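You operate a simulated robot arm through the tools that you are given. There is no shell and no other tool. Be economical: measure what you need, move in short steps, check, and stop when the job is done.

The job below is to be done with a simulated robot arm. You get a single attempt, and the scene is never put back.

## Task
Park the purple plug in its holder and crank the lead in till it lies straight.
Fine: switch the socket strip off before unplugging and leave it off; turn the reel by its knob; set the hold slider to FREE for winding, back to HOLD after.

It is judged by the outcome, as a careful person would: the job done as asked, and still so three seconds after it is handed in. It fails if anything else is knocked over, pushed out of place, dropped, spilled or broken.

## Robot
A 6-joint arm with a two-finger parallel gripper, fixed in place. Base frame: the origin is at the foot of the arm, x ahead of it, y to its left, z up; the work surface is at about z = 0. Lengths are in mm, angles in rad, forces in N, time in s.
With the tool pointing down near the work surface it reaches from about 140 to 580 mm from the base axis. Its first joint turns from -1.152 to 1.152 rad. Payload 2.1 kg.
The TCP is the grasp point between the finger pads, 30 mm short of the fingertips. In the tool frame z runs along the fingers and y along their closing line. The gripper opens to 94 mm. The fingers are 28 mm wide and 10 mm thick; the gripper's body (50 by 96 mm) begins 55 mm behind the TCP.
Orientation is told as [roll, pitch, yaw] about the base's x, y, z axes, in that order, counted from this pose: with the fingers straight down and closing along the base's y, the tool's x points along the base's -x, its y along +y and its z along -z.

## Interface
- The arm moves only by the tool step_arm. Its argument "plan" is a list of rows, each a list of 7 numbers: the shift along the tool's x, y, z in mm, then the turn, a rotation vector about the tool's x, y, z in rad, then the opening, from 0 (shut) to 1 (fully open). In form: [[dx, dy, dz, rx, ry, rz, jaw], ...]. A call has 1 to 8 rows; each row is the pose to reach, as a shift and turn from the pose commanded when the call began, along the tool's axes at that moment. A row lasts 0.2 s, in which the tool goes at most 50 mm and 0.15 rad; a call with a longer step from one row to the next is refused whole, and so is a gripper value outside its range. Where a pose cannot be reached the arm comes as near as it can. A force on the tool above 60 N (or 10 N above the force at the start of the call, whichever is more), or a blocked arm, ends the call early, and 0.2 s more pass. Each finger travels about 72 mm/s and halts on what it meets, pressing with about 36 N; the grip force reading is that of the motor and also rises with nothing between the fingers. The clock runs only during rows and for 0.2 s after the last one: add rows that repeat a pose to give the fingers time. The reply holds the time, the measured pose of the TCP, the force on the tool along the base axes, the opening and the grip force, in the units named above and with some noise, with the torque about the TCP (base axes, N m) and any sound that the robot's microphone picked up.
- Cameras (640 x 400 px; columns grow to the right, rows downward): "scene" is fixed at [46.7, -361.5, 507.5]; the picture's right is [0.85, -0.52, 0.00], its down [-0.18, -0.29, -0.94] and it looks along [0.49, 0.80, -0.35] (base axes); focal length 318 px, centre (320, 200). "wrist" rides on the gripper at [76, 14, -103] in the tool frame; the picture's right is [-0.18, 0.98, 0.00], its down [-0.75, -0.14, -0.64] and it looks along [-0.63, -0.12, 0.77] (tool axes); focal length 243 px, centre (320, 200). There is no depth. A picture from a camera that has moved, and an enlarged one, comes with that camera's place and axes in the base frame and with its lens.
- grab_frame(camera): a new picture of that camera. No time passes.
- inspect(camera, box): a new picture of the part [left, top, right, bottom] of that camera's present view, enlarged. No time passes.
- sign_off(): hands the job in; it is judged then, once.

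Go step by step. Nothing tells you positions but the pictures and the camera data: compare them with the known pose of the tool, close in by small moves and look again before you grip or let go. The budget is 120 turns and 64 pictures, counting those below and the enlarged ones. Unless the task says otherwise, let go and move clear before handing in, and close with one line.

The tools are called after "Request:" by a JSON object that holds its "api" and its "payload". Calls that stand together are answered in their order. step_arm: Moves the arm, as the interface text tells. Its arguments: {"type":"object","properties":{"plan":{"type":"array"}},"required":["plan"]} The other tools are called the same way: grab_frame (camera) takes a picture; inspect (camera, box) takes an enlarged picture of a part of a camera's view; sign_off () hands the job in.

At the start:

```text
t: 0.0
ee_pos: [227.1, 141.8, 358.3]
tcp_rot: [-0.001, -0.002, 0.001]
force: [0.1, -0.2, -0.1]
wrist_torque: [0.03, -0.02, 0.01]
gripper_width: 94.1
finger_force: 0.0
```

scene: 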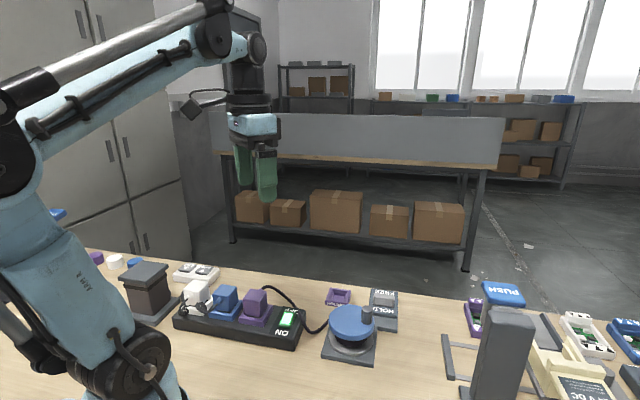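
wrist: 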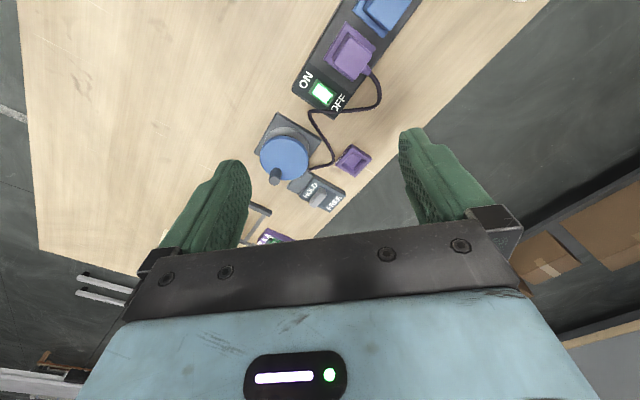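

I see a socket strip with a purple plug, a lit rocker switch, a blue reel with a crank knob, a purple holder and a HOLD/FREE slider. I'll enlarge both views to measure them.

Request:
{"api": "inspect", "payload": {"camera": "scene", "box": [160, 250, 420, 380]}}

Request:
{"api": "inspect", "payload": {"camera": "wrist", "box": [220, 0, 460, 250]}}

```text
2.46 times, centred on (290, 315) of scene
camera zoom: at [46.7, -361.5, 507.5], right [0.85, -0.52, 0.0], down [-0.18, -0.29, -0.94], along [0.49, 0.8, -0.35], focal length 782 px, centre (394, -83)
```

zoom: 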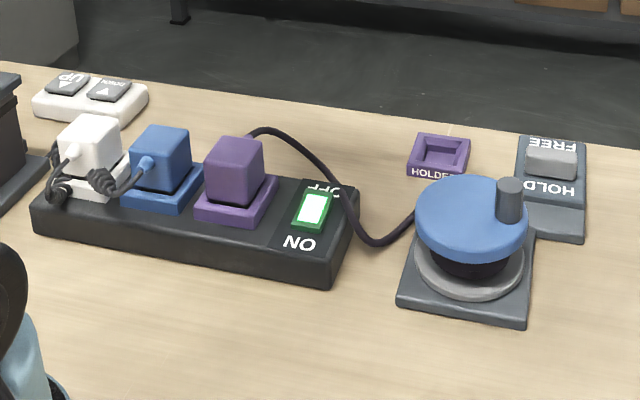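

```text
1.60 times, centred on (340, 125) of wrist
camera zoom: at [150.3, 155.2, 461.6], right [0.18, 0.98, 0.0], down [0.75, -0.14, 0.64], along [0.63, -0.12, -0.77], focal length 388 px, centre (288, 320)
```

zoom: 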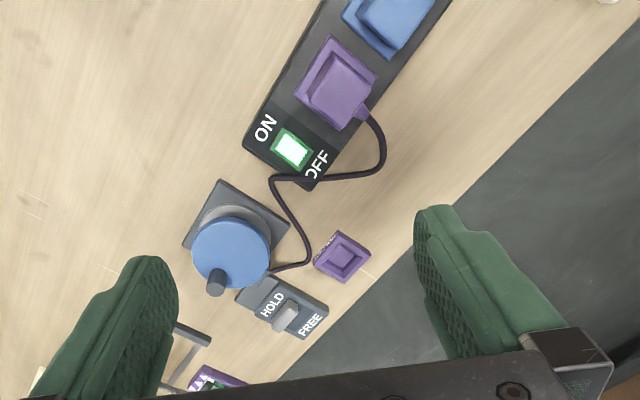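

Request:
{"api": "step_arm", "payload": {"plan": [[-10, 0, 25, 0, 0, -0.13, 1], [-20, -1, 50, 0, 0, -0.26, 1], [-30, -3, 75, 0, 0, -0.39, 0.7], [-40, -5, 100, 0, 0, -0.52, 0.5], [-44, -6, 125, 0, 0, -0.655, 0.3], [-44, -6, 150, 0, 0, -0.785, 0.1], [-44, -6, 150, 0, 0, -0.785, 0], [-44, -6, 150, 0, 0, -0.785, 0]]}}

Request:
{"api": "grab_frame", "payload": {"camera": "wrist"}}

```text
t: 1.8
ee_pos: [269.0, 134.4, 209.5]
tcp_rot: [-0.001, 0.0, 0.785]
force: [0.0, -0.2, 0.1]
wrist_torque: [-0.02, 0.02, 0.01]
gripper_width: 0.0
finger_force: 32.8
```

```text
59 pictures are left
camera wrist: at [206.6, 89.0, 311.4], right [-0.57, 0.82, 0.0], down [0.63, 0.43, 0.64], along [0.53, 0.36, -0.77], focal length 243 px, centre (320, 200)
```

wrist: 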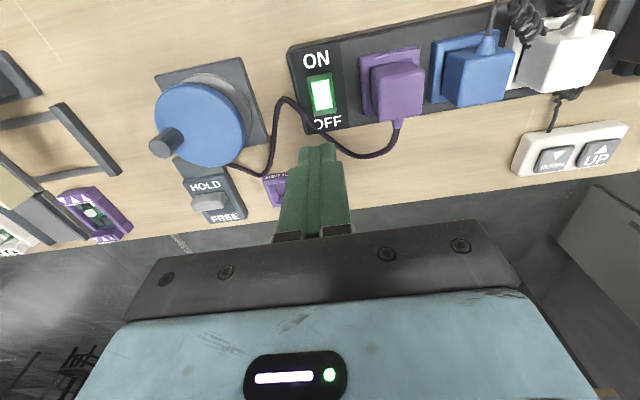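

The tool is turned to line up with the strip. I'll enlarge the strip, switch, holder and slider.

Request:
{"api": "inspect", "payload": {"camera": "wrist", "box": [240, 20, 440, 170]}}

Request:
{"api": "inspect", "payload": {"camera": "wrist", "box": [130, 50, 310, 240]}}

```text
2.67 times, centred on (340, 95) of wrist
camera zoom: at [206.6, 89.0, 311.4], right [-0.57, 0.82, 0.0], down [0.63, 0.43, 0.64], along [0.53, 0.36, -0.77], focal length 647 px, centre (267, 480)
```

zoom: 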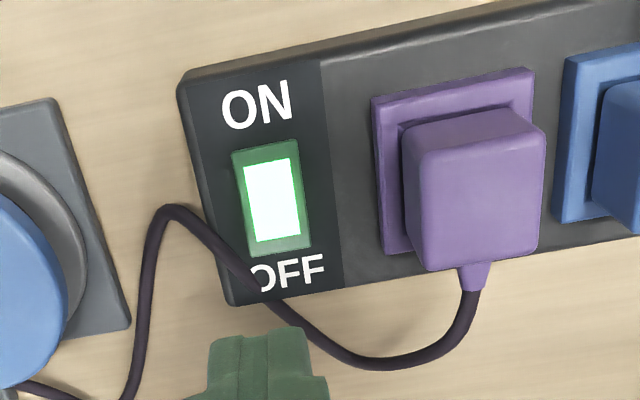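

```text
2.11 times, centred on (220, 145) of wrist
camera zoom: at [206.6, 89.0, 311.4], right [-0.57, 0.82, 0.0], down [0.63, 0.43, 0.64], along [0.53, 0.36, -0.77], focal length 511 px, centre (530, 316)
```

zoom: 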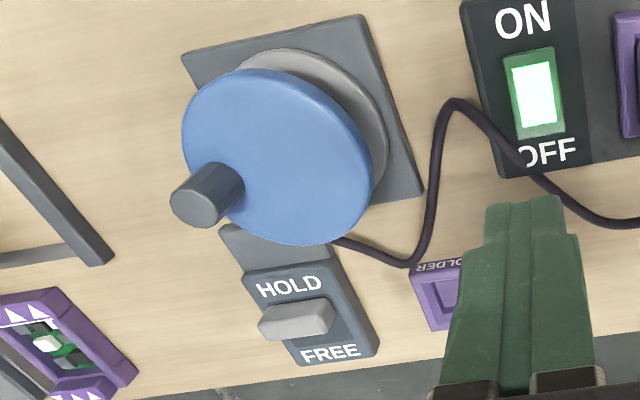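

The rocker is about 32 mm long, centred near (270, 135), with its OFF end toward (+x, +y). I'll tilt the hand so the fingers' near edge is lowest and clears the cable, then hover above the OFF end.

Request:
{"api": "step_arm", "payload": {"plan": [[-6, 0, 36, 0, -0.12, 0, 0], [-12, -0.6, 72, 0, -0.24, 0, 0], [-14, -0.6, 108, 0, -0.35, 0, 0], [-14, -0.6, 108, 0, -0.35, 0, 0]]}}

Request:
{"api": "grab_frame", "payload": {"camera": "wrist"}}

Request:
{"api": "inspect", "payload": {"camera": "scene", "box": [220, 200, 380, 360]}}

```text
t: 2.8
ee_pos: [280.7, 144.8, 100.2]
tcp_rot: [0.001, -0.353, 0.785]
force: [-0.4, -0.5, 0.1]
wrist_torque: [0.0, 0.04, 0.02]
gripper_width: 0.1
finger_force: 33.0
```

```text
56 pictures are left
camera wrist: at [195.3, 78.8, 170.5], right [-0.57, 0.82, 0.06], down [0.44, 0.24, 0.86], along [0.69, 0.52, -0.5], focal length 243 px, centre (320, 200)
```

wrist: 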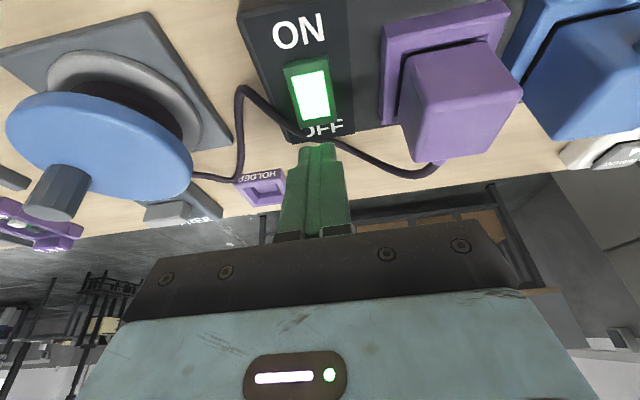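

```text
2.50 times, centred on (300, 280) of scene
camera zoom: at [46.7, -361.5, 507.5], right [0.85, -0.52, 0.0], down [-0.18, -0.29, -0.94], along [0.49, 0.8, -0.35], focal length 794 px, centre (370, 0)
```

zoom: 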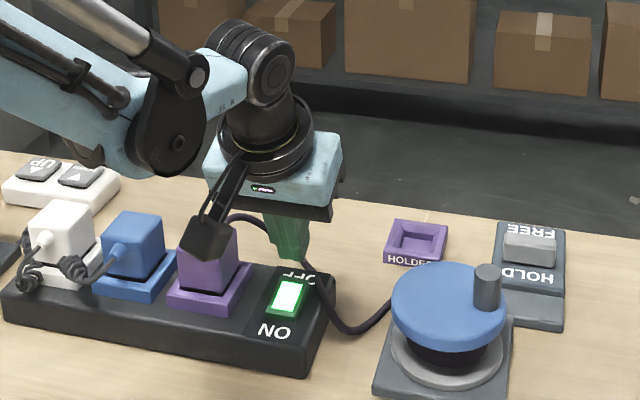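

The fingertips sit just above the OFF end. I'm lowering them straight down in small steps.

Request:
{"api": "step_arm", "payload": {"plan": [[3.4, 0, 9.4, 0, 0, 0, 0], [5.1, 0, 14.1, 0, 0, 0, 0], [6.2, 0, 16.9, 0, 0, 0, 0], [7.2, 0, 19.7, 0, 0, 0, 0], [8.2, 0, 22.5, 0, 0, 0, 0], [9.3, 0, 25.4, 0, 0, 0, 0]]}}

Request:
{"api": "grab_frame", "payload": {"camera": "wrist"}}

```text
t: 4.2
ee_pos: [281.9, 145.1, 75.7]
tcp_rot: [-0.002, -0.351, 0.785]
force: [-13.3, -9.8, 59.2]
wrist_torque: [-0.4, 0.58, -0.01]
gripper_width: 0.2
finger_force: 33.3
heard: click
```

```text
54 pictures are left
camera wrist: at [195.7, 79.3, 145.7], right [-0.57, 0.82, 0.06], down [0.44, 0.24, 0.86], along [0.69, 0.52, -0.5], focal length 243 px, centre (320, 200)
```

wrist: 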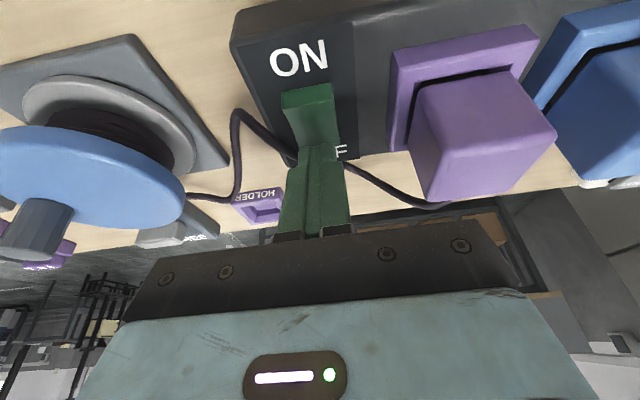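

The switch clicked and its light is out. I'm lifting, levelling the hand and moving above the purple plug.

Request:
{"api": "step_arm", "payload": {"plan": [[-14, 0, -38, 0, 0, 0, 0], [-20, 5, -70, 0, 0.12, 0, 0.2], [-24, 35, -105, 0, 0.24, 0, 0.5], [-24.5, 60, -112, 0, 0.35, 0, 0.8], [-24.5, 72, -112.4, 0, 0.35, 0, 1], [-24.5, 72, -112.4, 0, 0.35, 0, 1], [-24.5, 72, -112.4, 0, 0.35, 0, 1]]}}

Request:
{"api": "grab_frame", "payload": {"camera": "wrist"}}

Request:
{"api": "inspect", "payload": {"camera": "scene", "box": [160, 210, 400, 360]}}

```text
t: 5.8
ee_pos: [218.1, 183.3, 186.8]
tcp_rot: [-0.001, -0.001, 0.784]
force: [-0.3, -0.6, -0.4]
wrist_torque: [-0.02, 0.0, 0.02]
gripper_width: 94.1
finger_force: 0.0
```

```text
53 pictures are left
camera wrist: at [153.9, 139.2, 290.2], right [-0.56, 0.83, 0.0], down [0.63, 0.43, 0.64], along [0.53, 0.36, -0.77], focal length 243 px, centre (320, 200)
```

wrist: 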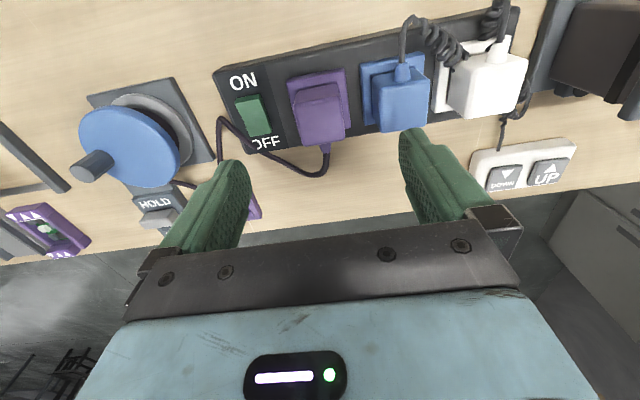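

```text
2.67 times, centred on (280, 285) of scene
camera zoom: at [46.7, -361.5, 507.5], right [0.85, -0.52, 0.0], down [-0.18, -0.29, -0.94], along [0.49, 0.8, -0.35], focal length 847 px, centre (427, -27)
```

zoom: 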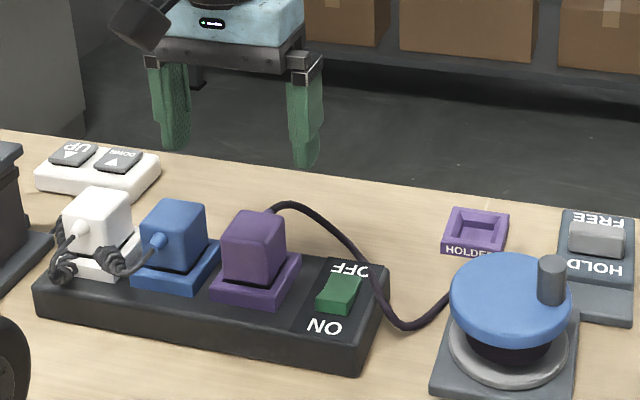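

Request:
{"api": "inspect", "payload": {"camera": "wrist", "box": [210, 30, 450, 190]}}

```text
2.50 times, centred on (330, 110) of wrist
camera zoom: at [153.9, 139.2, 290.2], right [-0.56, 0.83, 0.0], down [0.63, 0.43, 0.64], along [0.53, 0.36, -0.77], focal length 606 px, centre (295, 425)
```

zoom: 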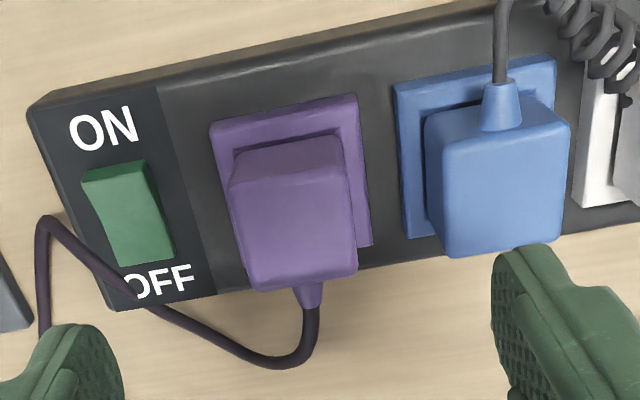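

The purple plug body is about 38 mm wide, centred near (222, 186) with its top at z≈84. I'll open to about 51 mm so the fingers fit beside the blue plug, then descend around it.

Request:
{"api": "step_arm", "payload": {"plan": [[-5.2, -0.9, 0, 0, 0, 0, 0.55], [-5.2, -0.9, 20, 0, 0, 0, 0.55], [-5.2, -0.9, 45, 0, 0, 0, 0.55], [-5.2, -0.9, 65, 0, 0, 0, 0.55], [-5.2, -0.9, 65, 0, 0, 0, 0.55]]}}

Request:
{"api": "grab_frame", "payload": {"camera": "wrist"}}

Request:
{"api": "inspect", "payload": {"camera": "scene", "box": [160, 210, 340, 350]}}

```text
t: 7.0
ee_pos: [222.5, 187.4, 121.3]
tcp_rot: [-0.001, -0.001, 0.786]
force: [-0.5, -0.5, -0.4]
wrist_torque: [0.0, 0.01, 0.01]
gripper_width: 51.7
finger_force: 0.0
```

```text
50 pictures are left
camera wrist: at [158.3, 143.2, 224.1], right [-0.56, 0.83, 0.0], down [0.63, 0.43, 0.64], along [0.53, 0.36, -0.77], focal length 243 px, centre (320, 200)
```

wrist: 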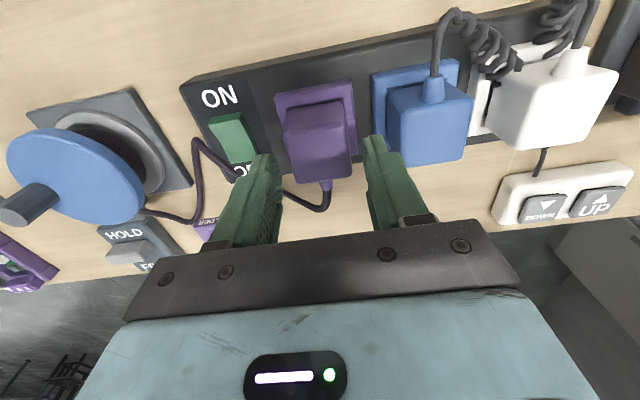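

```text
2.86 times, centred on (250, 280) of scene
camera zoom: at [46.7, -361.5, 507.5], right [0.85, -0.52, 0.0], down [-0.18, -0.29, -0.94], along [0.49, 0.8, -0.35], focal length 908 px, centre (520, -29)
```

zoom: 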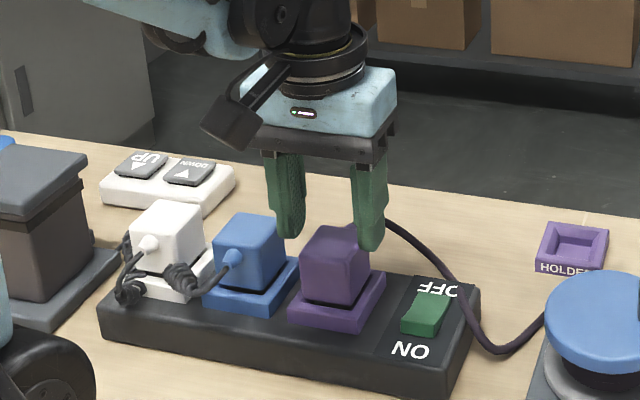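

The fingers straddle the plug evenly. I'm lowering to grasp height and then closing.

Request:
{"api": "step_arm", "payload": {"plan": [[0, 0, 12, 0, 0, 0, 0.55], [0, 0, 24, 0, 0, 0, 0.55], [0, 0, 36, 0, 0, 0, 0.55], [0, 0, 37, 0, 0, 0, 0.55]]}}

Request:
{"api": "step_arm", "payload": {"plan": [[0, 0, 0, 0, 0, 0, 0.3], [0, 0, 0, 0, 0, 0, 0.3], [0, 0, 0, 0, 0, 0, 0.3]]}}

Request:
{"api": "grab_frame", "payload": {"camera": "wrist"}}

```text
t: 8.0
ee_pos: [223.2, 187.4, 84.5]
tcp_rot: [0.0, -0.002, 0.786]
force: [-0.4, -0.2, -0.9]
wrist_torque: [-0.02, 0.01, -0.01]
gripper_width: 51.7
finger_force: 0.0
```

```text
t: 8.8
ee_pos: [222.0, 186.4, 85.2]
tcp_rot: [0.001, 0.001, 0.786]
force: [-0.4, -0.2, -0.1]
wrist_torque: [0.0, 0.03, 0.01]
gripper_width: 43.5
finger_force: 36.1
```

```text
48 pictures are left
camera wrist: at [158.9, 143.0, 188.4], right [-0.56, 0.83, 0.0], down [0.63, 0.43, 0.64], along [0.53, 0.36, -0.77], focal length 243 px, centre (320, 200)
```

wrist: 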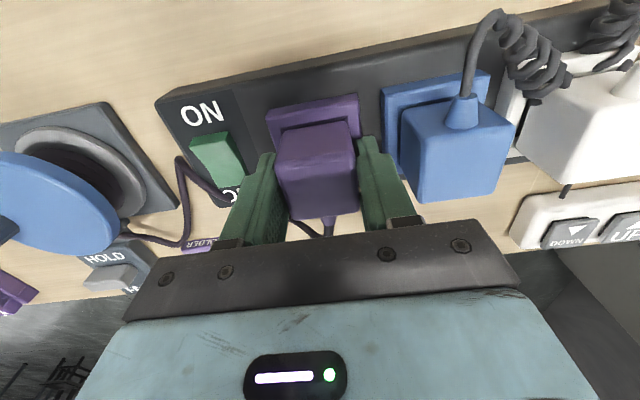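

The plug is gripped at 43.5 mm. I'm pulling straight up.

Request:
{"api": "step_arm", "payload": {"plan": [[0, 0, -5, 0, 0, 0, 0.3], [0, 0, -10, 0, 0, 0, 0.3], [0, 0, -20, 0, 0, 0, 0.3], [0, 0, -35, 0, 0, 0, 0.3], [0, 0, -50, 0, 0, 0, 0.3]]}}

Request:
{"api": "inspect", "payload": {"camera": "scene", "box": [160, 210, 400, 360]}}

Request:
{"api": "grab_frame", "payload": {"camera": "wrist"}}

```text
t: 10.0
ee_pos: [222.3, 189.2, 136.5]
tcp_rot: [0.0, -0.001, 0.785]
force: [0.7, 0.6, -1.0]
wrist_torque: [0.02, 0.01, -0.01]
gripper_width: 43.7
finger_force: 36.1
```

```text
2.67 times, centred on (280, 285) of scene
camera zoom: at [46.7, -361.5, 507.5], right [0.85, -0.52, 0.0], down [-0.18, -0.29, -0.94], along [0.49, 0.8, -0.35], focal length 847 px, centre (427, -27)
```

zoom: 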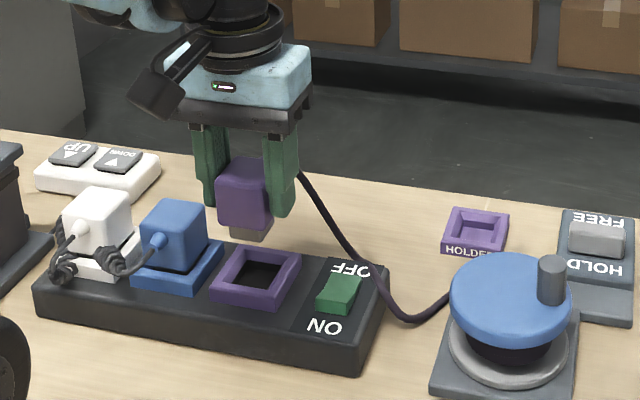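

```text
46 pictures are left
camera wrist: at [159.0, 143.5, 238.7], right [-0.56, 0.83, 0.0], down [0.63, 0.43, 0.64], along [0.53, 0.36, -0.77], focal length 243 px, centre (320, 200)
```

wrist: 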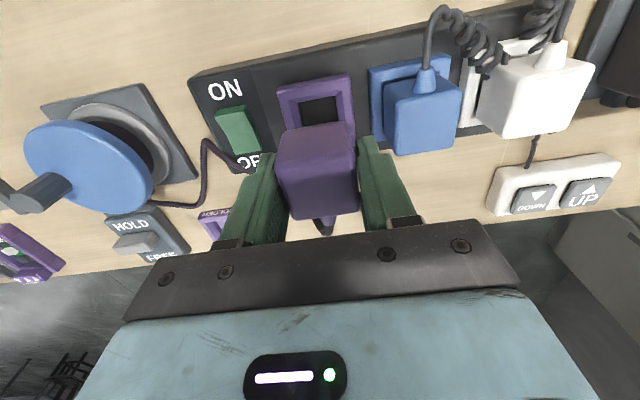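

The plug is out of its socket and hangs in the grip. I'll carry it part-way toward the holder at a safe height and look at the holder unobstructed.

Request:
{"api": "step_arm", "payload": {"plan": [[0, 0, -40, 0, 0, 0, 0.3], [-30, -17, -48, 0, 0, 0, 0.3], [-65, -37, -48, 0, 0, 0, 0.3], [-95, -55, -48, 0, 0, 0, 0.3], [-95, -55, -48, 0, 0, 0, 0.3]]}}

Request:
{"api": "inspect", "payload": {"camera": "wrist", "box": [100, 40, 340, 220]}}

Request:
{"api": "inspect", "payload": {"camera": "scene", "box": [240, 230, 440, 370]}}

```text
t: 11.2
ee_pos: [330.8, 214.7, 185.0]
tcp_rot: [0.0, 0.0, 0.786]
force: [0.3, -0.2, 0.0]
wrist_torque: [0.01, -0.01, 0.0]
gripper_width: 43.6
finger_force: 35.9
```

```text
2.22 times, centred on (220, 130) of wrist
camera zoom: at [266.8, 170.7, 288.0], right [-0.56, 0.83, 0.0], down [0.63, 0.43, 0.64], along [0.53, 0.36, -0.77], focal length 539 px, centre (542, 356)
```

zoom: 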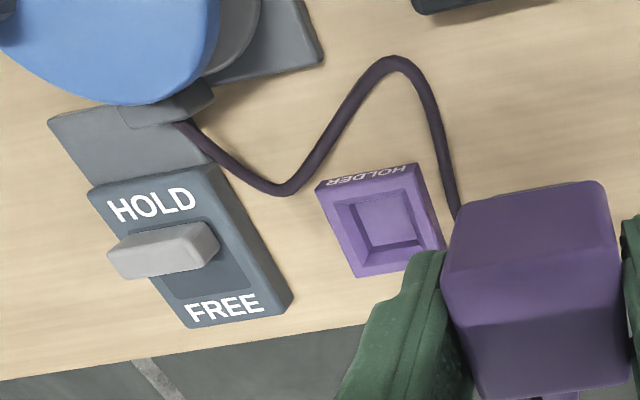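

```text
2.86 times, centred on (340, 300) of scene
camera zoom: at [46.7, -361.5, 507.5], right [0.85, -0.52, 0.0], down [-0.18, -0.29, -0.94], along [0.49, 0.8, -0.35], focal length 908 px, centre (263, -86)
```

zoom: 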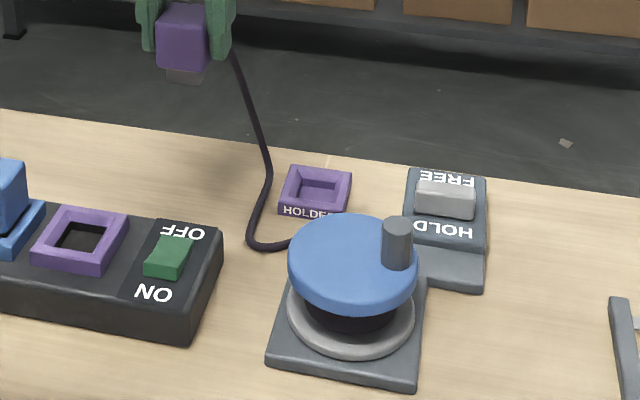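

Request:
{"api": "inspect", "payload": {"camera": "wrist", "box": [200, 105, 290, 175]}}

Request:
{"api": "inspect", "payload": {"camera": "scene", "box": [310, 270, 410, 330]}}

```text
5.71 times, centred on (245, 140) of wrist
camera zoom: at [266.8, 170.7, 288.0], right [-0.56, 0.83, 0.0], down [0.63, 0.43, 0.64], along [0.53, 0.36, -0.77], focal length 1386 px, centre (749, 543)
```

zoom: 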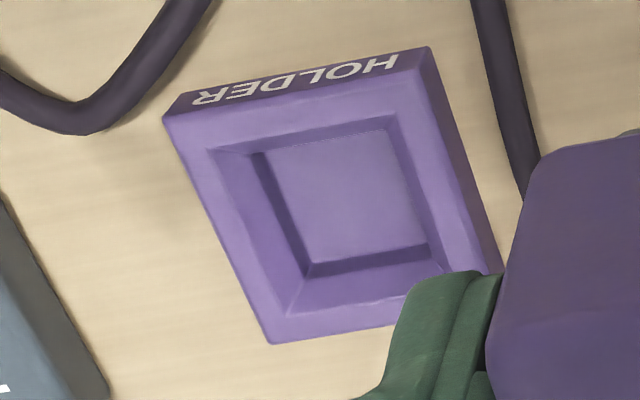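

```text
6.40 times, centred on (360, 300) of scene
camera zoom: at [46.7, -361.5, 507.5], right [0.85, -0.52, 0.0], down [-0.18, -0.29, -0.94], along [0.49, 0.8, -0.35], focal length 2033 px, centre (64, -440)
```

zoom: 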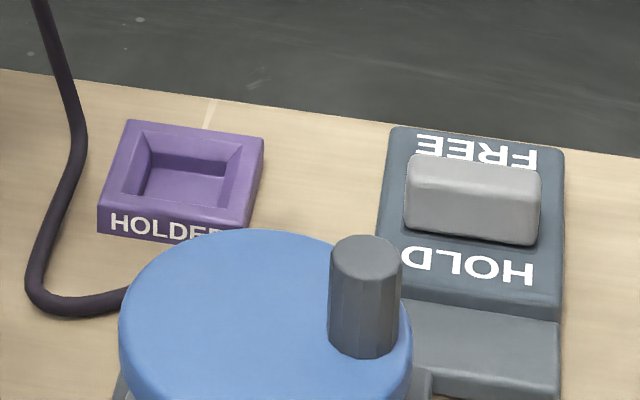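

The holder sits square to the strip, centred near (430, 174). Before choosing how to turn the plug, I'll check the shape of its nose and cord exit.

Request:
{"api": "inspect", "payload": {"camera": "scene", "box": [270, 195, 350, 275]}}

Request:
{"api": "inspect", "payload": {"camera": "scene", "box": [230, 290, 330, 350]}}

```text
5.00 times, centred on (310, 235) of scene
camera zoom: at [46.7, -361.5, 507.5], right [0.85, -0.52, 0.0], down [-0.18, -0.29, -0.94], along [0.49, 0.8, -0.35], focal length 1588 px, centre (370, 25)
```

zoom: 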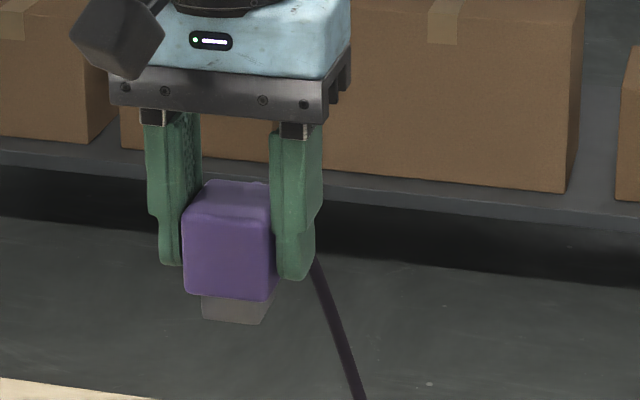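

```text
6.40 times, centred on (280, 320) of scene
camera zoom: at [46.7, -361.5, 507.5], right [0.85, -0.52, 0.0], down [-0.18, -0.29, -0.94], along [0.49, 0.8, -0.35], focal length 2033 px, centre (576, -568)
```

zoom: 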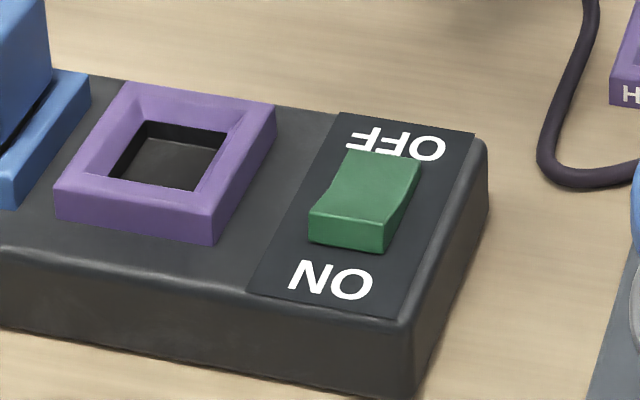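

The plug nose and recess are square, so I'll turn the plug −90° so that its cord exits toward the reel. I'm moving over the holder while turning.

Request:
{"api": "step_arm", "payload": {"plan": [[-5, -12, 0, 0, 0, 0.145, 0.3], [-10, -25, 0, 0, 0, 0.29, 0.3], [-15, -40, 0, 0, 0, 0.435, 0.3], [-22, -55, 0, 0, 0, 0.58, 0.3], [-29, -70, 0, 0, 0, 0.725, 0.3], [-35, -85, 0, 0, 0, 0.87, 0.3], [-41, -99, 0, 0, 0, 1.015, 0.3], [-41, -99, 0, 0, 0, 1.16, 0.3]]}}

```text
t: 13.0
ee_pos: [428.4, 176.5, 184.7]
tcp_rot: [0.001, -0.001, -0.379]
force: [0.3, -0.3, -1.0]
wrist_torque: [0.03, -0.03, 0.05]
gripper_width: 43.9
finger_force: 36.4
```

Request:
{"api": "step_arm", "payload": {"plan": [[0, 0, 20, 0, 0, 0.14, 0.3], [0, 0, 40, 0, 0, 0.28, 0.3], [0, 0, 65, 0, 0, 0.41, 0.3], [0, 0, 85, 0, 0, 0.41, 0.3], [0, 0, 85, 0, 0, 0.41, 0.3]]}}

Request:
{"api": "grab_frame", "payload": {"camera": "wrist"}}

Request:
{"api": "inspect", "payload": {"camera": "scene", "box": [290, 210, 430, 340]}}

```text
t: 14.2
ee_pos: [429.8, 174.5, 99.3]
tcp_rot: [0.001, 0.001, -0.783]
force: [-0.6, 0.7, -1.4]
wrist_torque: [-0.02, 0.04, 0.02]
gripper_width: 43.8
finger_force: 35.7
```

```text
39 pictures are left
camera wrist: at [385.4, 237.4, 202.1], right [0.83, 0.56, 0.0], down [0.43, -0.63, 0.64], along [0.36, -0.53, -0.77], focal length 243 px, centre (320, 200)
```

wrist: 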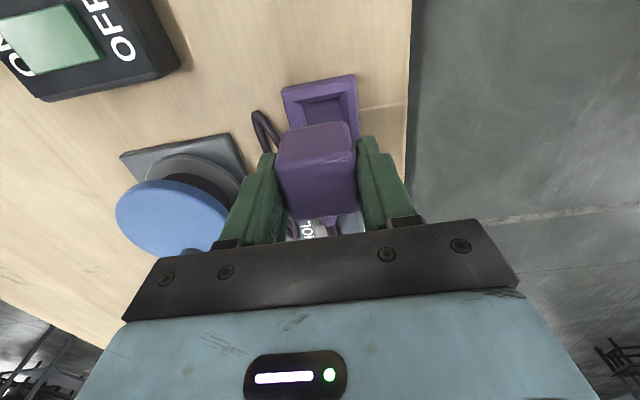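

```text
3.08 times, centred on (360, 275) of scene
camera zoom: at [46.7, -361.5, 507.5], right [0.85, -0.52, 0.0], down [-0.18, -0.29, -0.94], along [0.49, 0.8, -0.35], focal length 978 px, centre (197, -31)
```

zoom: 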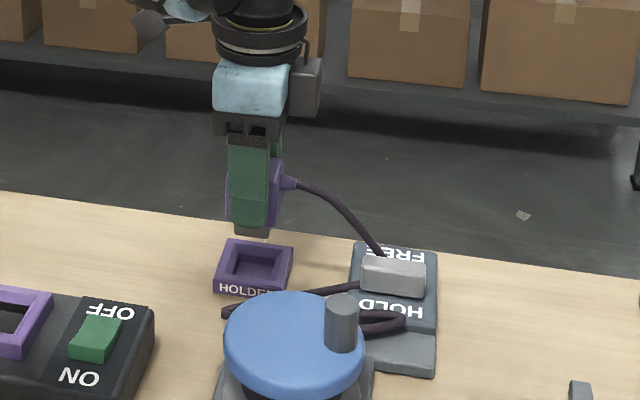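

Request:
{"api": "inspect", "payload": {"camera": "wrist", "box": [260, 60, 380, 150]}}

Request:
{"api": "inspect", "payload": {"camera": "scene", "box": [330, 245, 410, 310]}}

```text
4.44 times, centred on (320, 105) of wrist
camera zoom: at [385.4, 237.4, 202.1], right [0.83, 0.56, 0.0], down [0.43, -0.63, 0.64], along [0.36, -0.53, -0.77], focal length 1078 px, centre (320, 622)
```

zoom: 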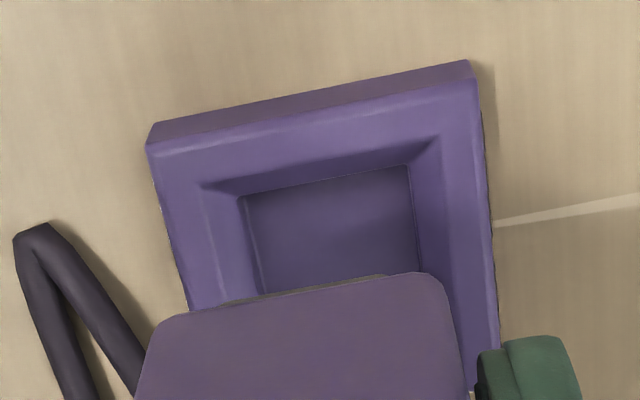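

```text
6.15 times, centred on (370, 278) of scene
camera zoom: at [46.7, -361.5, 507.5], right [0.85, -0.52, 0.0], down [-0.18, -0.29, -0.94], along [0.49, 0.8, -0.35], focal length 1955 px, centre (12, -277)
```

zoom: 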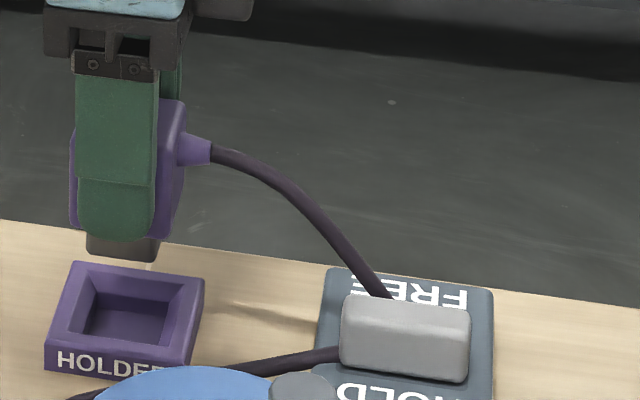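

The plug sits about 2.5 mm toward +tool-x of the TCP, so I'll correct for that and lower it gently into the recess.

Request:
{"api": "step_arm", "payload": {"plan": [[-2.5, 0.7, 0, 0, 0, 0, 0.3], [-2.5, 0.7, 15, 0, 0, 0, 0.3], [-2.5, 0.7, 25, 0, 0, 0, 0.3], [-2.5, 0.7, 25, 0, 0, 0, 0.3]]}}

Request:
{"api": "inspect", "payload": {"camera": "scene", "box": [330, 245, 410, 310]}}

Request:
{"api": "inspect", "payload": {"camera": "wrist", "box": [240, 60, 400, 260]}}

```text
t: 15.2
ee_pos: [430.9, 173.9, 74.5]
tcp_rot: [0.0, 0.0, -0.785]
force: [-0.1, 0.3, -1.5]
wrist_torque: [0.0, 0.0, 0.01]
gripper_width: 43.5
finger_force: 36.5
```

```text
6.15 times, centred on (370, 278) of scene
camera zoom: at [46.7, -361.5, 507.5], right [0.85, -0.52, 0.0], down [-0.18, -0.29, -0.94], along [0.49, 0.8, -0.35], focal length 1955 px, centre (12, -277)
```

zoom: 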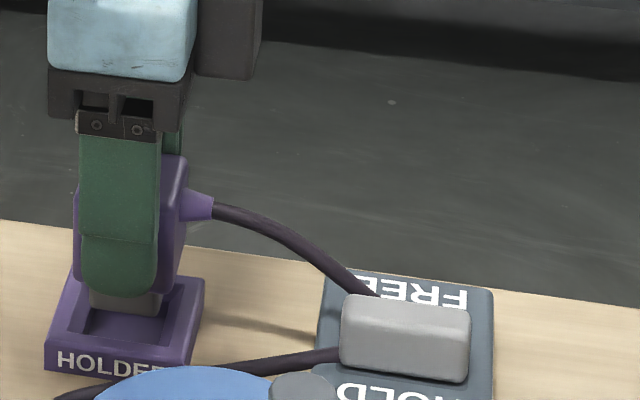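

```text
2.00 times, centred on (320, 160) of wrist
camera zoom: at [387.0, 236.9, 176.6], right [0.82, 0.57, 0.0], down [0.43, -0.63, 0.64], along [0.36, -0.53, -0.77], focal length 485 px, centre (320, 280)
```

zoom: 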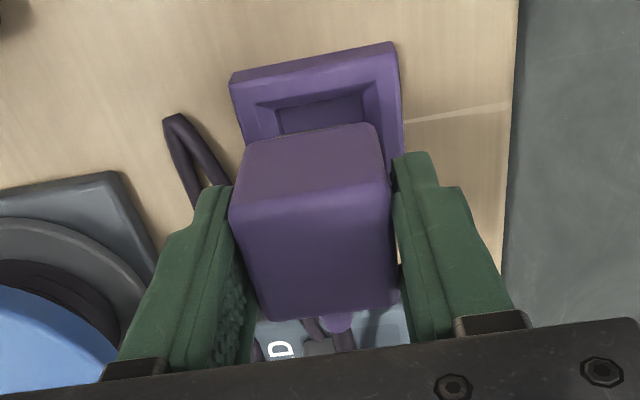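

Alignment looks good in both views, so I'm lowering further in small steps.

Request:
{"api": "step_arm", "payload": {"plan": [[0, 0, 5, 0, 0, 0, 0.3], [0, 0, 9, 0, 0, 0, 0.3], [0, 0, 12, 0, 0, 0, 0.3], [0, 0, 14, 0, 0, 0, 0.3], [0, 0, 16, 0, 0, 0, 0.3]]}}

Request:
{"api": "inspect", "payload": {"camera": "scene", "box": [330, 245, 410, 310]}}

```text
t: 16.4
ee_pos: [431.1, 175.3, 57.8]
tcp_rot: [0.001, -0.001, -0.786]
force: [-0.7, -0.2, 2.0]
wrist_torque: [0.01, 0.01, 0.02]
gripper_width: 43.3
finger_force: 36.2
```

```text
6.15 times, centred on (370, 278) of scene
camera zoom: at [46.7, -361.5, 507.5], right [0.85, -0.52, 0.0], down [-0.18, -0.29, -0.94], along [0.49, 0.8, -0.35], focal length 1955 px, centre (12, -277)
```

zoom: 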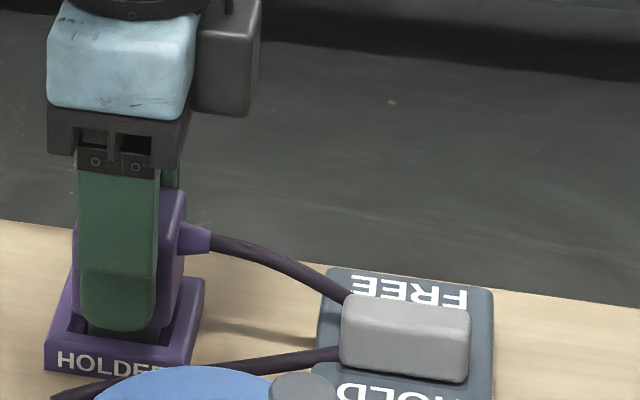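

Request:
{"api": "step_arm", "payload": {"plan": [[0, 0, 2, 0, 0, 0, 0.3], [0, 0, 4, 0, 0, 0, 0.3], [0, 0, 6, 0, 0, 0, 0.3], [0, 0, 8, 0, 0, 0, 0.3]]}}

Request:
{"api": "inspect", "payload": {"camera": "scene", "box": [330, 245, 410, 310]}}

```text
t: 17.4
ee_pos: [432.2, 173.3, 50.0]
tcp_rot: [0.002, 0.0, -0.783]
force: [4.3, 7.1, 35.0]
wrist_torque: [0.09, -0.04, -0.05]
gripper_width: 44.0
finger_force: 35.7
```

```text
6.15 times, centred on (370, 278) of scene
camera zoom: at [46.5, -361.6, 507.4], right [0.85, -0.52, 0.0], down [-0.18, -0.29, -0.94], along [0.49, 0.8, -0.35], focal length 1955 px, centre (12, -277)
```

zoom: 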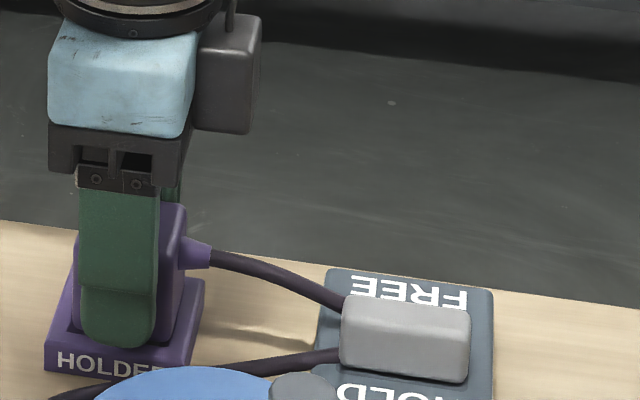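

Firm floor contact at z≈50 means the plug is seated. I'm releasing it and rising to check.

Request:
{"api": "step_arm", "payload": {"plan": [[0, 0, 5, 0, 0, 0, 0.4], [0, 0, 5, 0, 0, 0, 0.65], [0, 0, 5, 0, 0, 0, 0.65], [0, 0, -20, 0, 0, 0, 0.65], [0, 0, -60, 0, 0, 0, 0.65], [0, 0, -100, 0, 0, 0, 0.65], [20, 0, -120, 0, 0, 0, 0.65]]}}

Request:
{"api": "inspect", "payload": {"camera": "scene", "box": [310, 245, 430, 345]}}

Request:
{"api": "grab_frame", "payload": {"camera": "wrist"}}

```text
t: 19.0
ee_pos: [418.1, 189.2, 169.1]
tcp_rot: [-0.001, 0.001, -0.787]
force: [-0.2, 0.5, -0.2]
wrist_torque: [0.0, -0.02, 0.03]
gripper_width: 61.3
finger_force: 0.0
```

```text
4.00 times, centred on (370, 295) of scene
camera zoom: at [46.7, -361.5, 507.5], right [0.85, -0.52, 0.0], down [-0.18, -0.29, -0.94], along [0.49, 0.8, -0.35], focal length 1271 px, centre (120, -180)
```

zoom: 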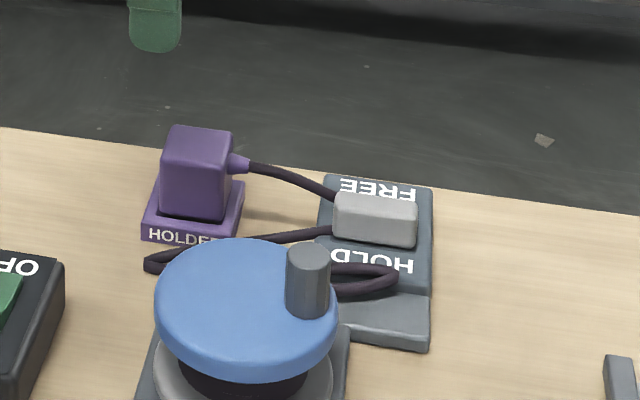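

```text
30 pictures are left
camera wrist: at [373.7, 251.6, 272.9], right [0.82, 0.57, 0.0], down [0.43, -0.63, 0.64], along [0.36, -0.53, -0.77], focal length 243 px, centre (320, 200)
```

wrist: 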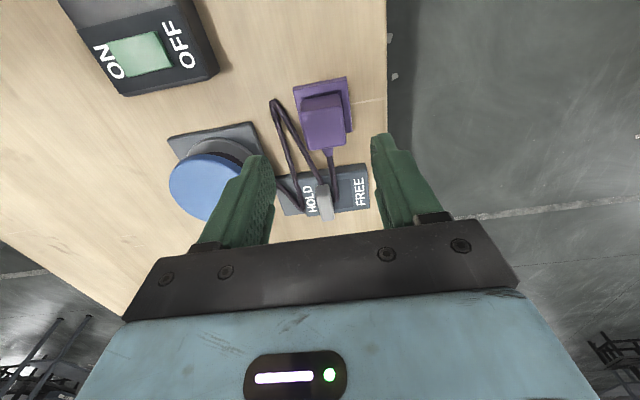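

The plug stands square in its holder. The next task is the slider, so I'll look closely at it and at the slack cable near it.

Request:
{"api": "inspect", "payload": {"camera": "scene", "box": [370, 280, 430, 330]}}

Request:
{"api": "inspect", "payload": {"camera": "wrist", "box": [250, 140, 390, 240]}}

```text
8.00 times, centred on (400, 305) of scene
camera zoom: at [46.7, -361.5, 507.5], right [0.85, -0.52, 0.0], down [-0.18, -0.29, -0.94], along [0.49, 0.8, -0.35], focal length 2542 px, centre (-320, -640)
```

zoom: 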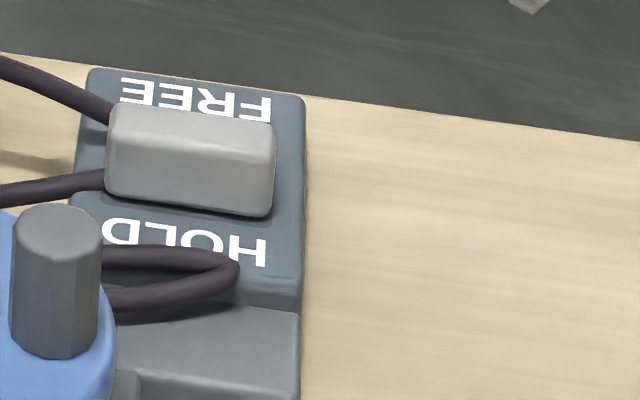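

```text
4.00 times, centred on (320, 190) of wrist
camera zoom: at [373.7, 251.6, 272.9], right [0.82, 0.57, 0.0], down [0.43, -0.63, 0.64], along [0.36, -0.53, -0.77], focal length 970 px, centre (320, 240)
```

zoom: 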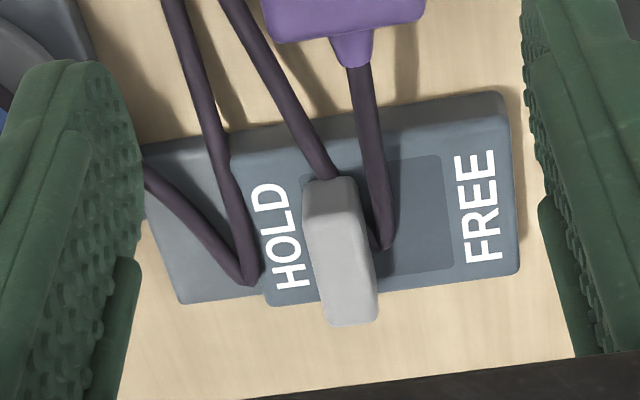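

The slider knob is centred near (496, 84) at the HOLD end, with its top at z≈38. I'll keep the gripper open wide and use only the HOLD-side finger to push it. First I'll hover there.

Request:
{"api": "step_arm", "payload": {"plan": [[-45, 1, 0, 0, 0, 0, 0.8], [-90, 2, 0, 0, 0, 0, 0.8], [-136, 3.2, 0, 0, 0, 0, 0.8], [-136, 3.2, 40, 0, 0, 0, 0.8], [-136, 3.2, 85, 0, 0, 0, 0.8], [-136, 3.2, 85, 0, 0, 0, 0.8]]}}

Request:
{"api": "grab_frame", "payload": {"camera": "wrist"}}

Request:
{"api": "inspect", "payload": {"camera": "scene", "box": [350, 230, 450, 330]}}

```text
t: 20.4
ee_pos: [515.0, 93.3, 83.1]
tcp_rot: [-0.001, -0.002, -0.787]
force: [-0.6, -0.6, 0.2]
wrist_torque: [0.04, -0.03, 0.0]
gripper_width: 75.3
finger_force: 0.0
```

```text
27 pictures are left
camera wrist: at [471.7, 156.4, 186.8], right [0.82, 0.57, 0.0], down [0.43, -0.63, 0.64], along [0.36, -0.53, -0.77], focal length 243 px, centre (320, 200)
```

wrist: 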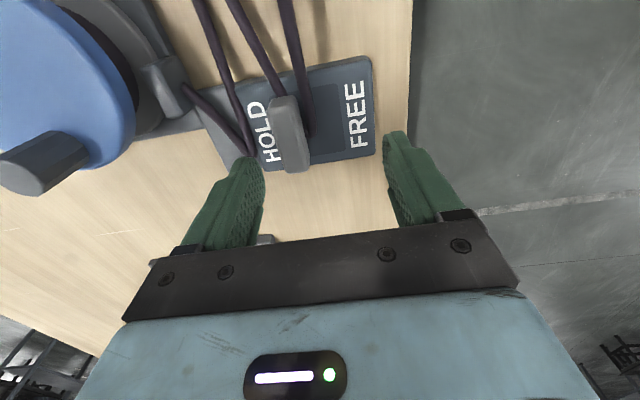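

```text
4.00 times, centred on (400, 280) of scene
camera zoom: at [46.7, -361.5, 507.5], right [0.85, -0.52, 0.0], down [-0.18, -0.29, -0.94], along [0.49, 0.8, -0.35], focal length 1271 px, centre (0, -120)
```

zoom: 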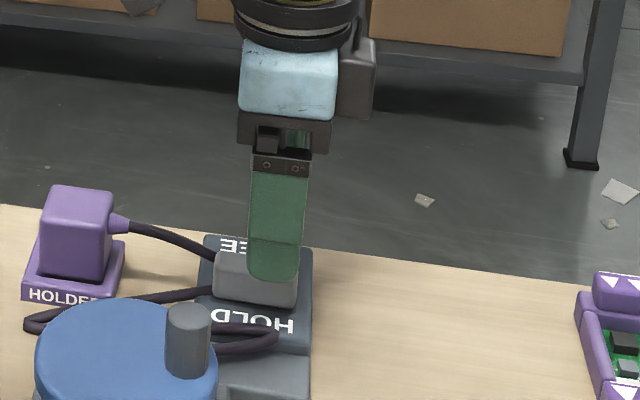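

Request:
{"api": "step_arm", "payload": {"plan": [[0, 0, 10, 0, 0, 0, 0.8], [0, 0, 20, 0, 0, 0, 0.8], [0, 0, 26, 0, 0, 0, 0.8], [0, 5, 26, 0, 0, 0, 0.8], [0, 9, 26, 0, 0, 0, 0.8], [0, 13, 26, 0, 0, 0, 0.8], [0, 17, 26, 0, 0, 0, 0.8], [0, 20, 26, 0, 0, 0, 0.8]]}}

Request:
{"api": "grab_frame", "payload": {"camera": "wrist"}}

```text
t: 22.2
ee_pos: [529.5, 109.2, 60.3]
tcp_rot: [0.002, -0.002, -0.785]
force: [-1.1, -1.6, -0.2]
wrist_torque: [0.0, 0.07, -0.02]
gripper_width: 75.5
finger_force: 1.0
```

```text
25 pictures are left
camera wrist: at [485.9, 171.8, 162.0], right [0.82, 0.57, 0.0], down [0.43, -0.63, 0.64], along [0.36, -0.53, -0.77], focal length 243 px, centre (320, 200)
```

wrist: 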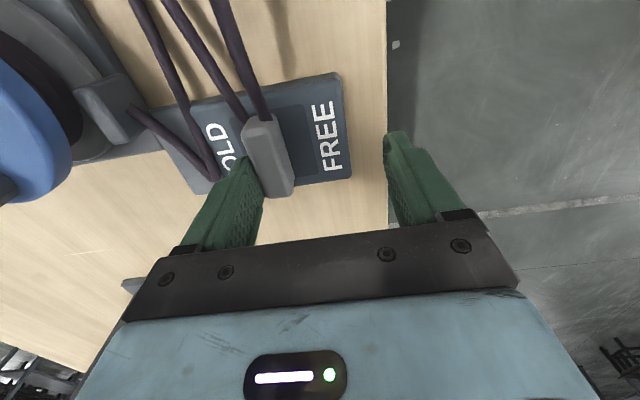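

Request:
{"api": "step_arm", "payload": {"plan": [[0, 3, 0, 0, 0, 0, 0.8], [0, 6, 0, 0, 0, 0, 0.8], [0, 9, 0, 0, 0, 0, 0.8], [0, 12, 0, 0, 0, 0, 0.8], [0, 15, 0, 0, 0, 0, 0.8]]}}

Request:
{"api": "inspect", "payload": {"camera": "wrist", "box": [160, 60, 400, 220]}}

```text
t: 23.4
ee_pos: [539.9, 120.5, 58.5]
tcp_rot: [-0.002, 0.0, -0.785]
force: [-0.3, 0.3, -1.3]
wrist_torque: [-0.01, -0.02, -0.02]
gripper_width: 75.1
finger_force: 0.1
```

```text
2.50 times, centred on (280, 140) of wrist
camera zoom: at [496.1, 182.3, 161.9], right [0.83, 0.56, 0.0], down [0.43, -0.63, 0.64], along [0.36, -0.53, -0.77], focal length 606 px, centre (420, 350)
```

zoom: 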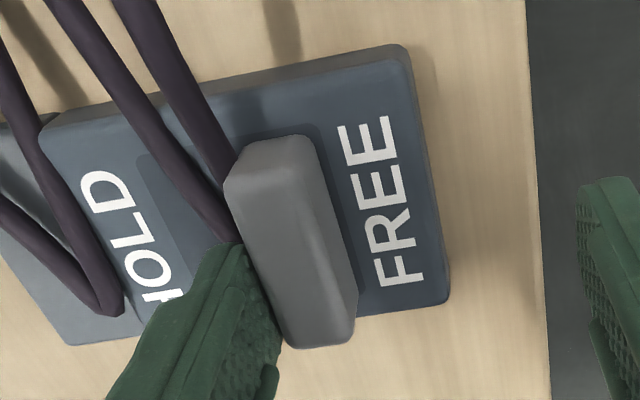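

Request:
{"api": "step_arm", "payload": {"plan": [[0, 2, 0, 0, 0, 0, 0.8], [0, 4, 0, 0, 0, 0, 0.8], [0, 6, 0, 0, 0, 0, 0.8]]}}

Request:
{"api": "inspect", "payload": {"camera": "wrist", "box": [160, 60, 400, 220]}}

```text
t: 24.2
ee_pos: [543.5, 121.9, 59.5]
tcp_rot: [-0.004, 0.0, -0.786]
force: [-11.1, -10.0, 4.8]
wrist_torque: [-0.11, 0.47, 0.19]
gripper_width: 83.5
finger_force: 7.7
```

```text
2.50 times, centred on (280, 140) of wrist
camera zoom: at [500.1, 185.8, 161.7], right [0.83, 0.56, 0.0], down [0.43, -0.63, 0.64], along [0.36, -0.53, -0.77], focal length 606 px, centre (420, 350)
```

zoom: 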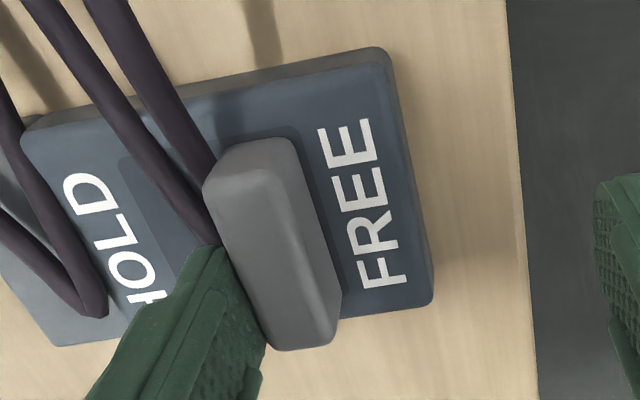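

The slider is against its FREE stop. I'm backing off, rising and moving over the reel's crank knob.

Request:
{"api": "step_arm", "payload": {"plan": [[0, -12, 0, 0, 0, 0, 0.8], [0, -12, -50, 0, 0, 0, 0.8], [0, -30, -95, 0, 0, 0, 0.7], [10, -75, -110, 0, 0, 0, 0.5], [25, -120, -110, 0, 0, 0, 0.4], [40, -160, -110, 0, 0, 0, 0.4], [40, -178, -110, 0, 0, 0, 0.4], [40, -178, -110, 0, 0, 0, 0.4]]}}

Request:
{"api": "grab_frame", "payload": {"camera": "wrist"}}

Request:
{"api": "inspect", "payload": {"camera": "scene", "box": [300, 230, 440, 370]}}

```text
t: 26.0
ee_pos: [389.5, 27.3, 168.3]
tcp_rot: [-0.001, 0.0, -0.786]
force: [-0.3, -0.1, 0.0]
wrist_torque: [0.02, 0.02, -0.05]
gripper_width: 37.7
finger_force: 0.1
```

```text
22 pictures are left
camera wrist: at [346.7, 89.9, 272.6], right [0.82, 0.57, 0.0], down [0.43, -0.63, 0.64], along [0.36, -0.53, -0.77], focal length 243 px, centre (320, 200)
```

wrist: 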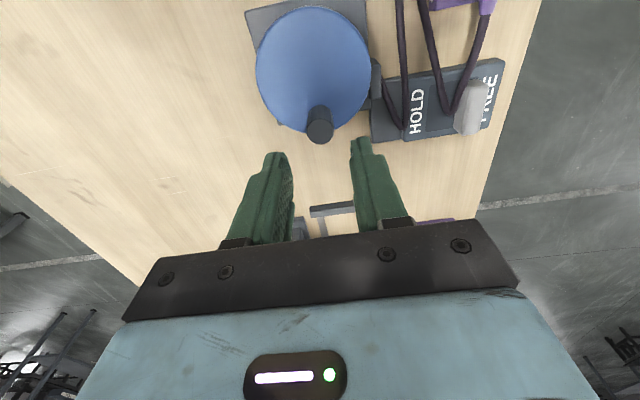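

```text
2.86 times, centred on (370, 300) of scene
camera zoom: at [46.7, -361.5, 507.5], right [0.85, -0.52, 0.0], down [-0.18, -0.29, -0.94], along [0.49, 0.8, -0.35], focal length 908 px, centre (177, -86)
```

zoom: 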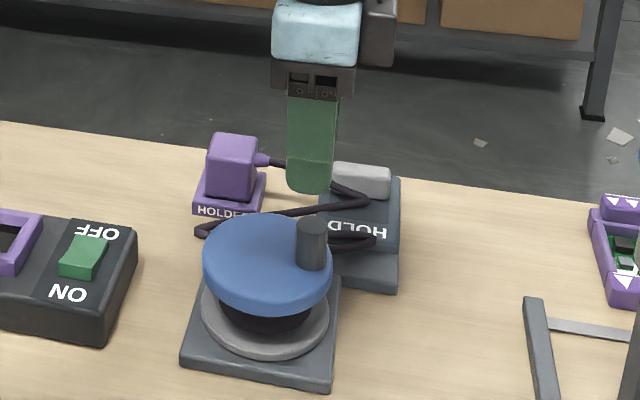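

The knob is near (392, 24) with its top at z≈91, and the reel axis is near (367, 44). I'm lowering around the knob and gripping.

Request:
{"api": "step_arm", "payload": {"plan": [[-4.1, -0.6, 20, 0, 0, 0, 0.4], [-4.1, -0.6, 40, 0, 0, 0, 0.4], [-4.1, -0.6, 55, 0, 0, 0, 0.4], [-4.1, -0.6, 65, 0, 0, 0, 0.4], [-4.1, -0.6, 65, 0, 0, 0, 0.4]]}}

Request:
{"api": "grab_frame", "payload": {"camera": "wrist"}}

```text
t: 27.2
ee_pos: [392.8, 22.9, 103.7]
tcp_rot: [0.0, 0.0, -0.785]
force: [-0.2, -0.1, -0.5]
wrist_torque: [0.03, 0.02, 0.02]
gripper_width: 37.8
finger_force: 0.0
```

```text
20 pictures are left
camera wrist: at [349.7, 85.8, 206.5], right [0.82, 0.57, 0.0], down [0.43, -0.63, 0.64], along [0.36, -0.53, -0.77], focal length 243 px, centre (320, 200)
```

wrist: 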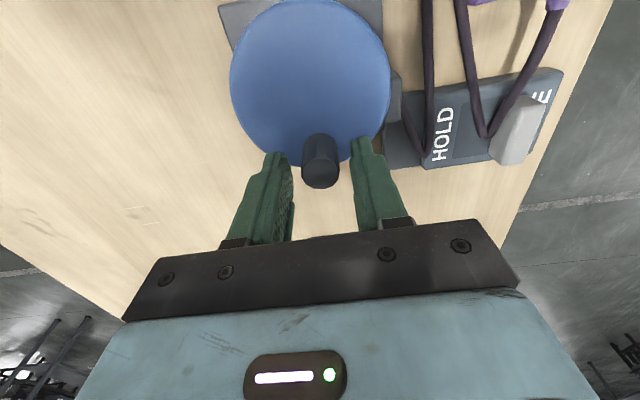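

Request:
{"api": "step_arm", "payload": {"plan": [[0, 0, 2, 0, 0, 0, 0.05], [0, 0, 2, 0, 0, 0, 0.05], [0, 0, 2, 0, 0, 0, 0.05]]}}

```text
t: 28.0
ee_pos: [393.1, 23.1, 102.2]
tcp_rot: [0.001, 0.0, -0.785]
force: [0.2, 1.1, 33.1]
wrist_torque: [-0.21, 0.38, 0.0]
gripper_width: 21.6
finger_force: 45.2
```

There's 33 N of upward force, so the fingertips are probably touching the disc. I'll open, raise 4 mm and grip again.

Request:
{"api": "step_arm", "payload": {"plan": [[0, 0, 0, 0, 0, 0, 0.35], [0, 0, -4, 0, 0, 0, 0.35], [0, 0, -4, 0, 0, 0, 0.35], [0, 0, -4, 0, 0, 0, 0.1], [0, 0, -4, 0, 0, 0, 0.1], [0, 0, -4, 0, 0, 0, 0.1]]}}

```text
t: 29.4
ee_pos: [392.6, 23.0, 106.5]
tcp_rot: [-0.001, -0.001, -0.784]
force: [-0.5, 0.4, -0.9]
wrist_torque: [-0.35, 0.27, 0.0]
gripper_width: 21.7
finger_force: 45.0
```

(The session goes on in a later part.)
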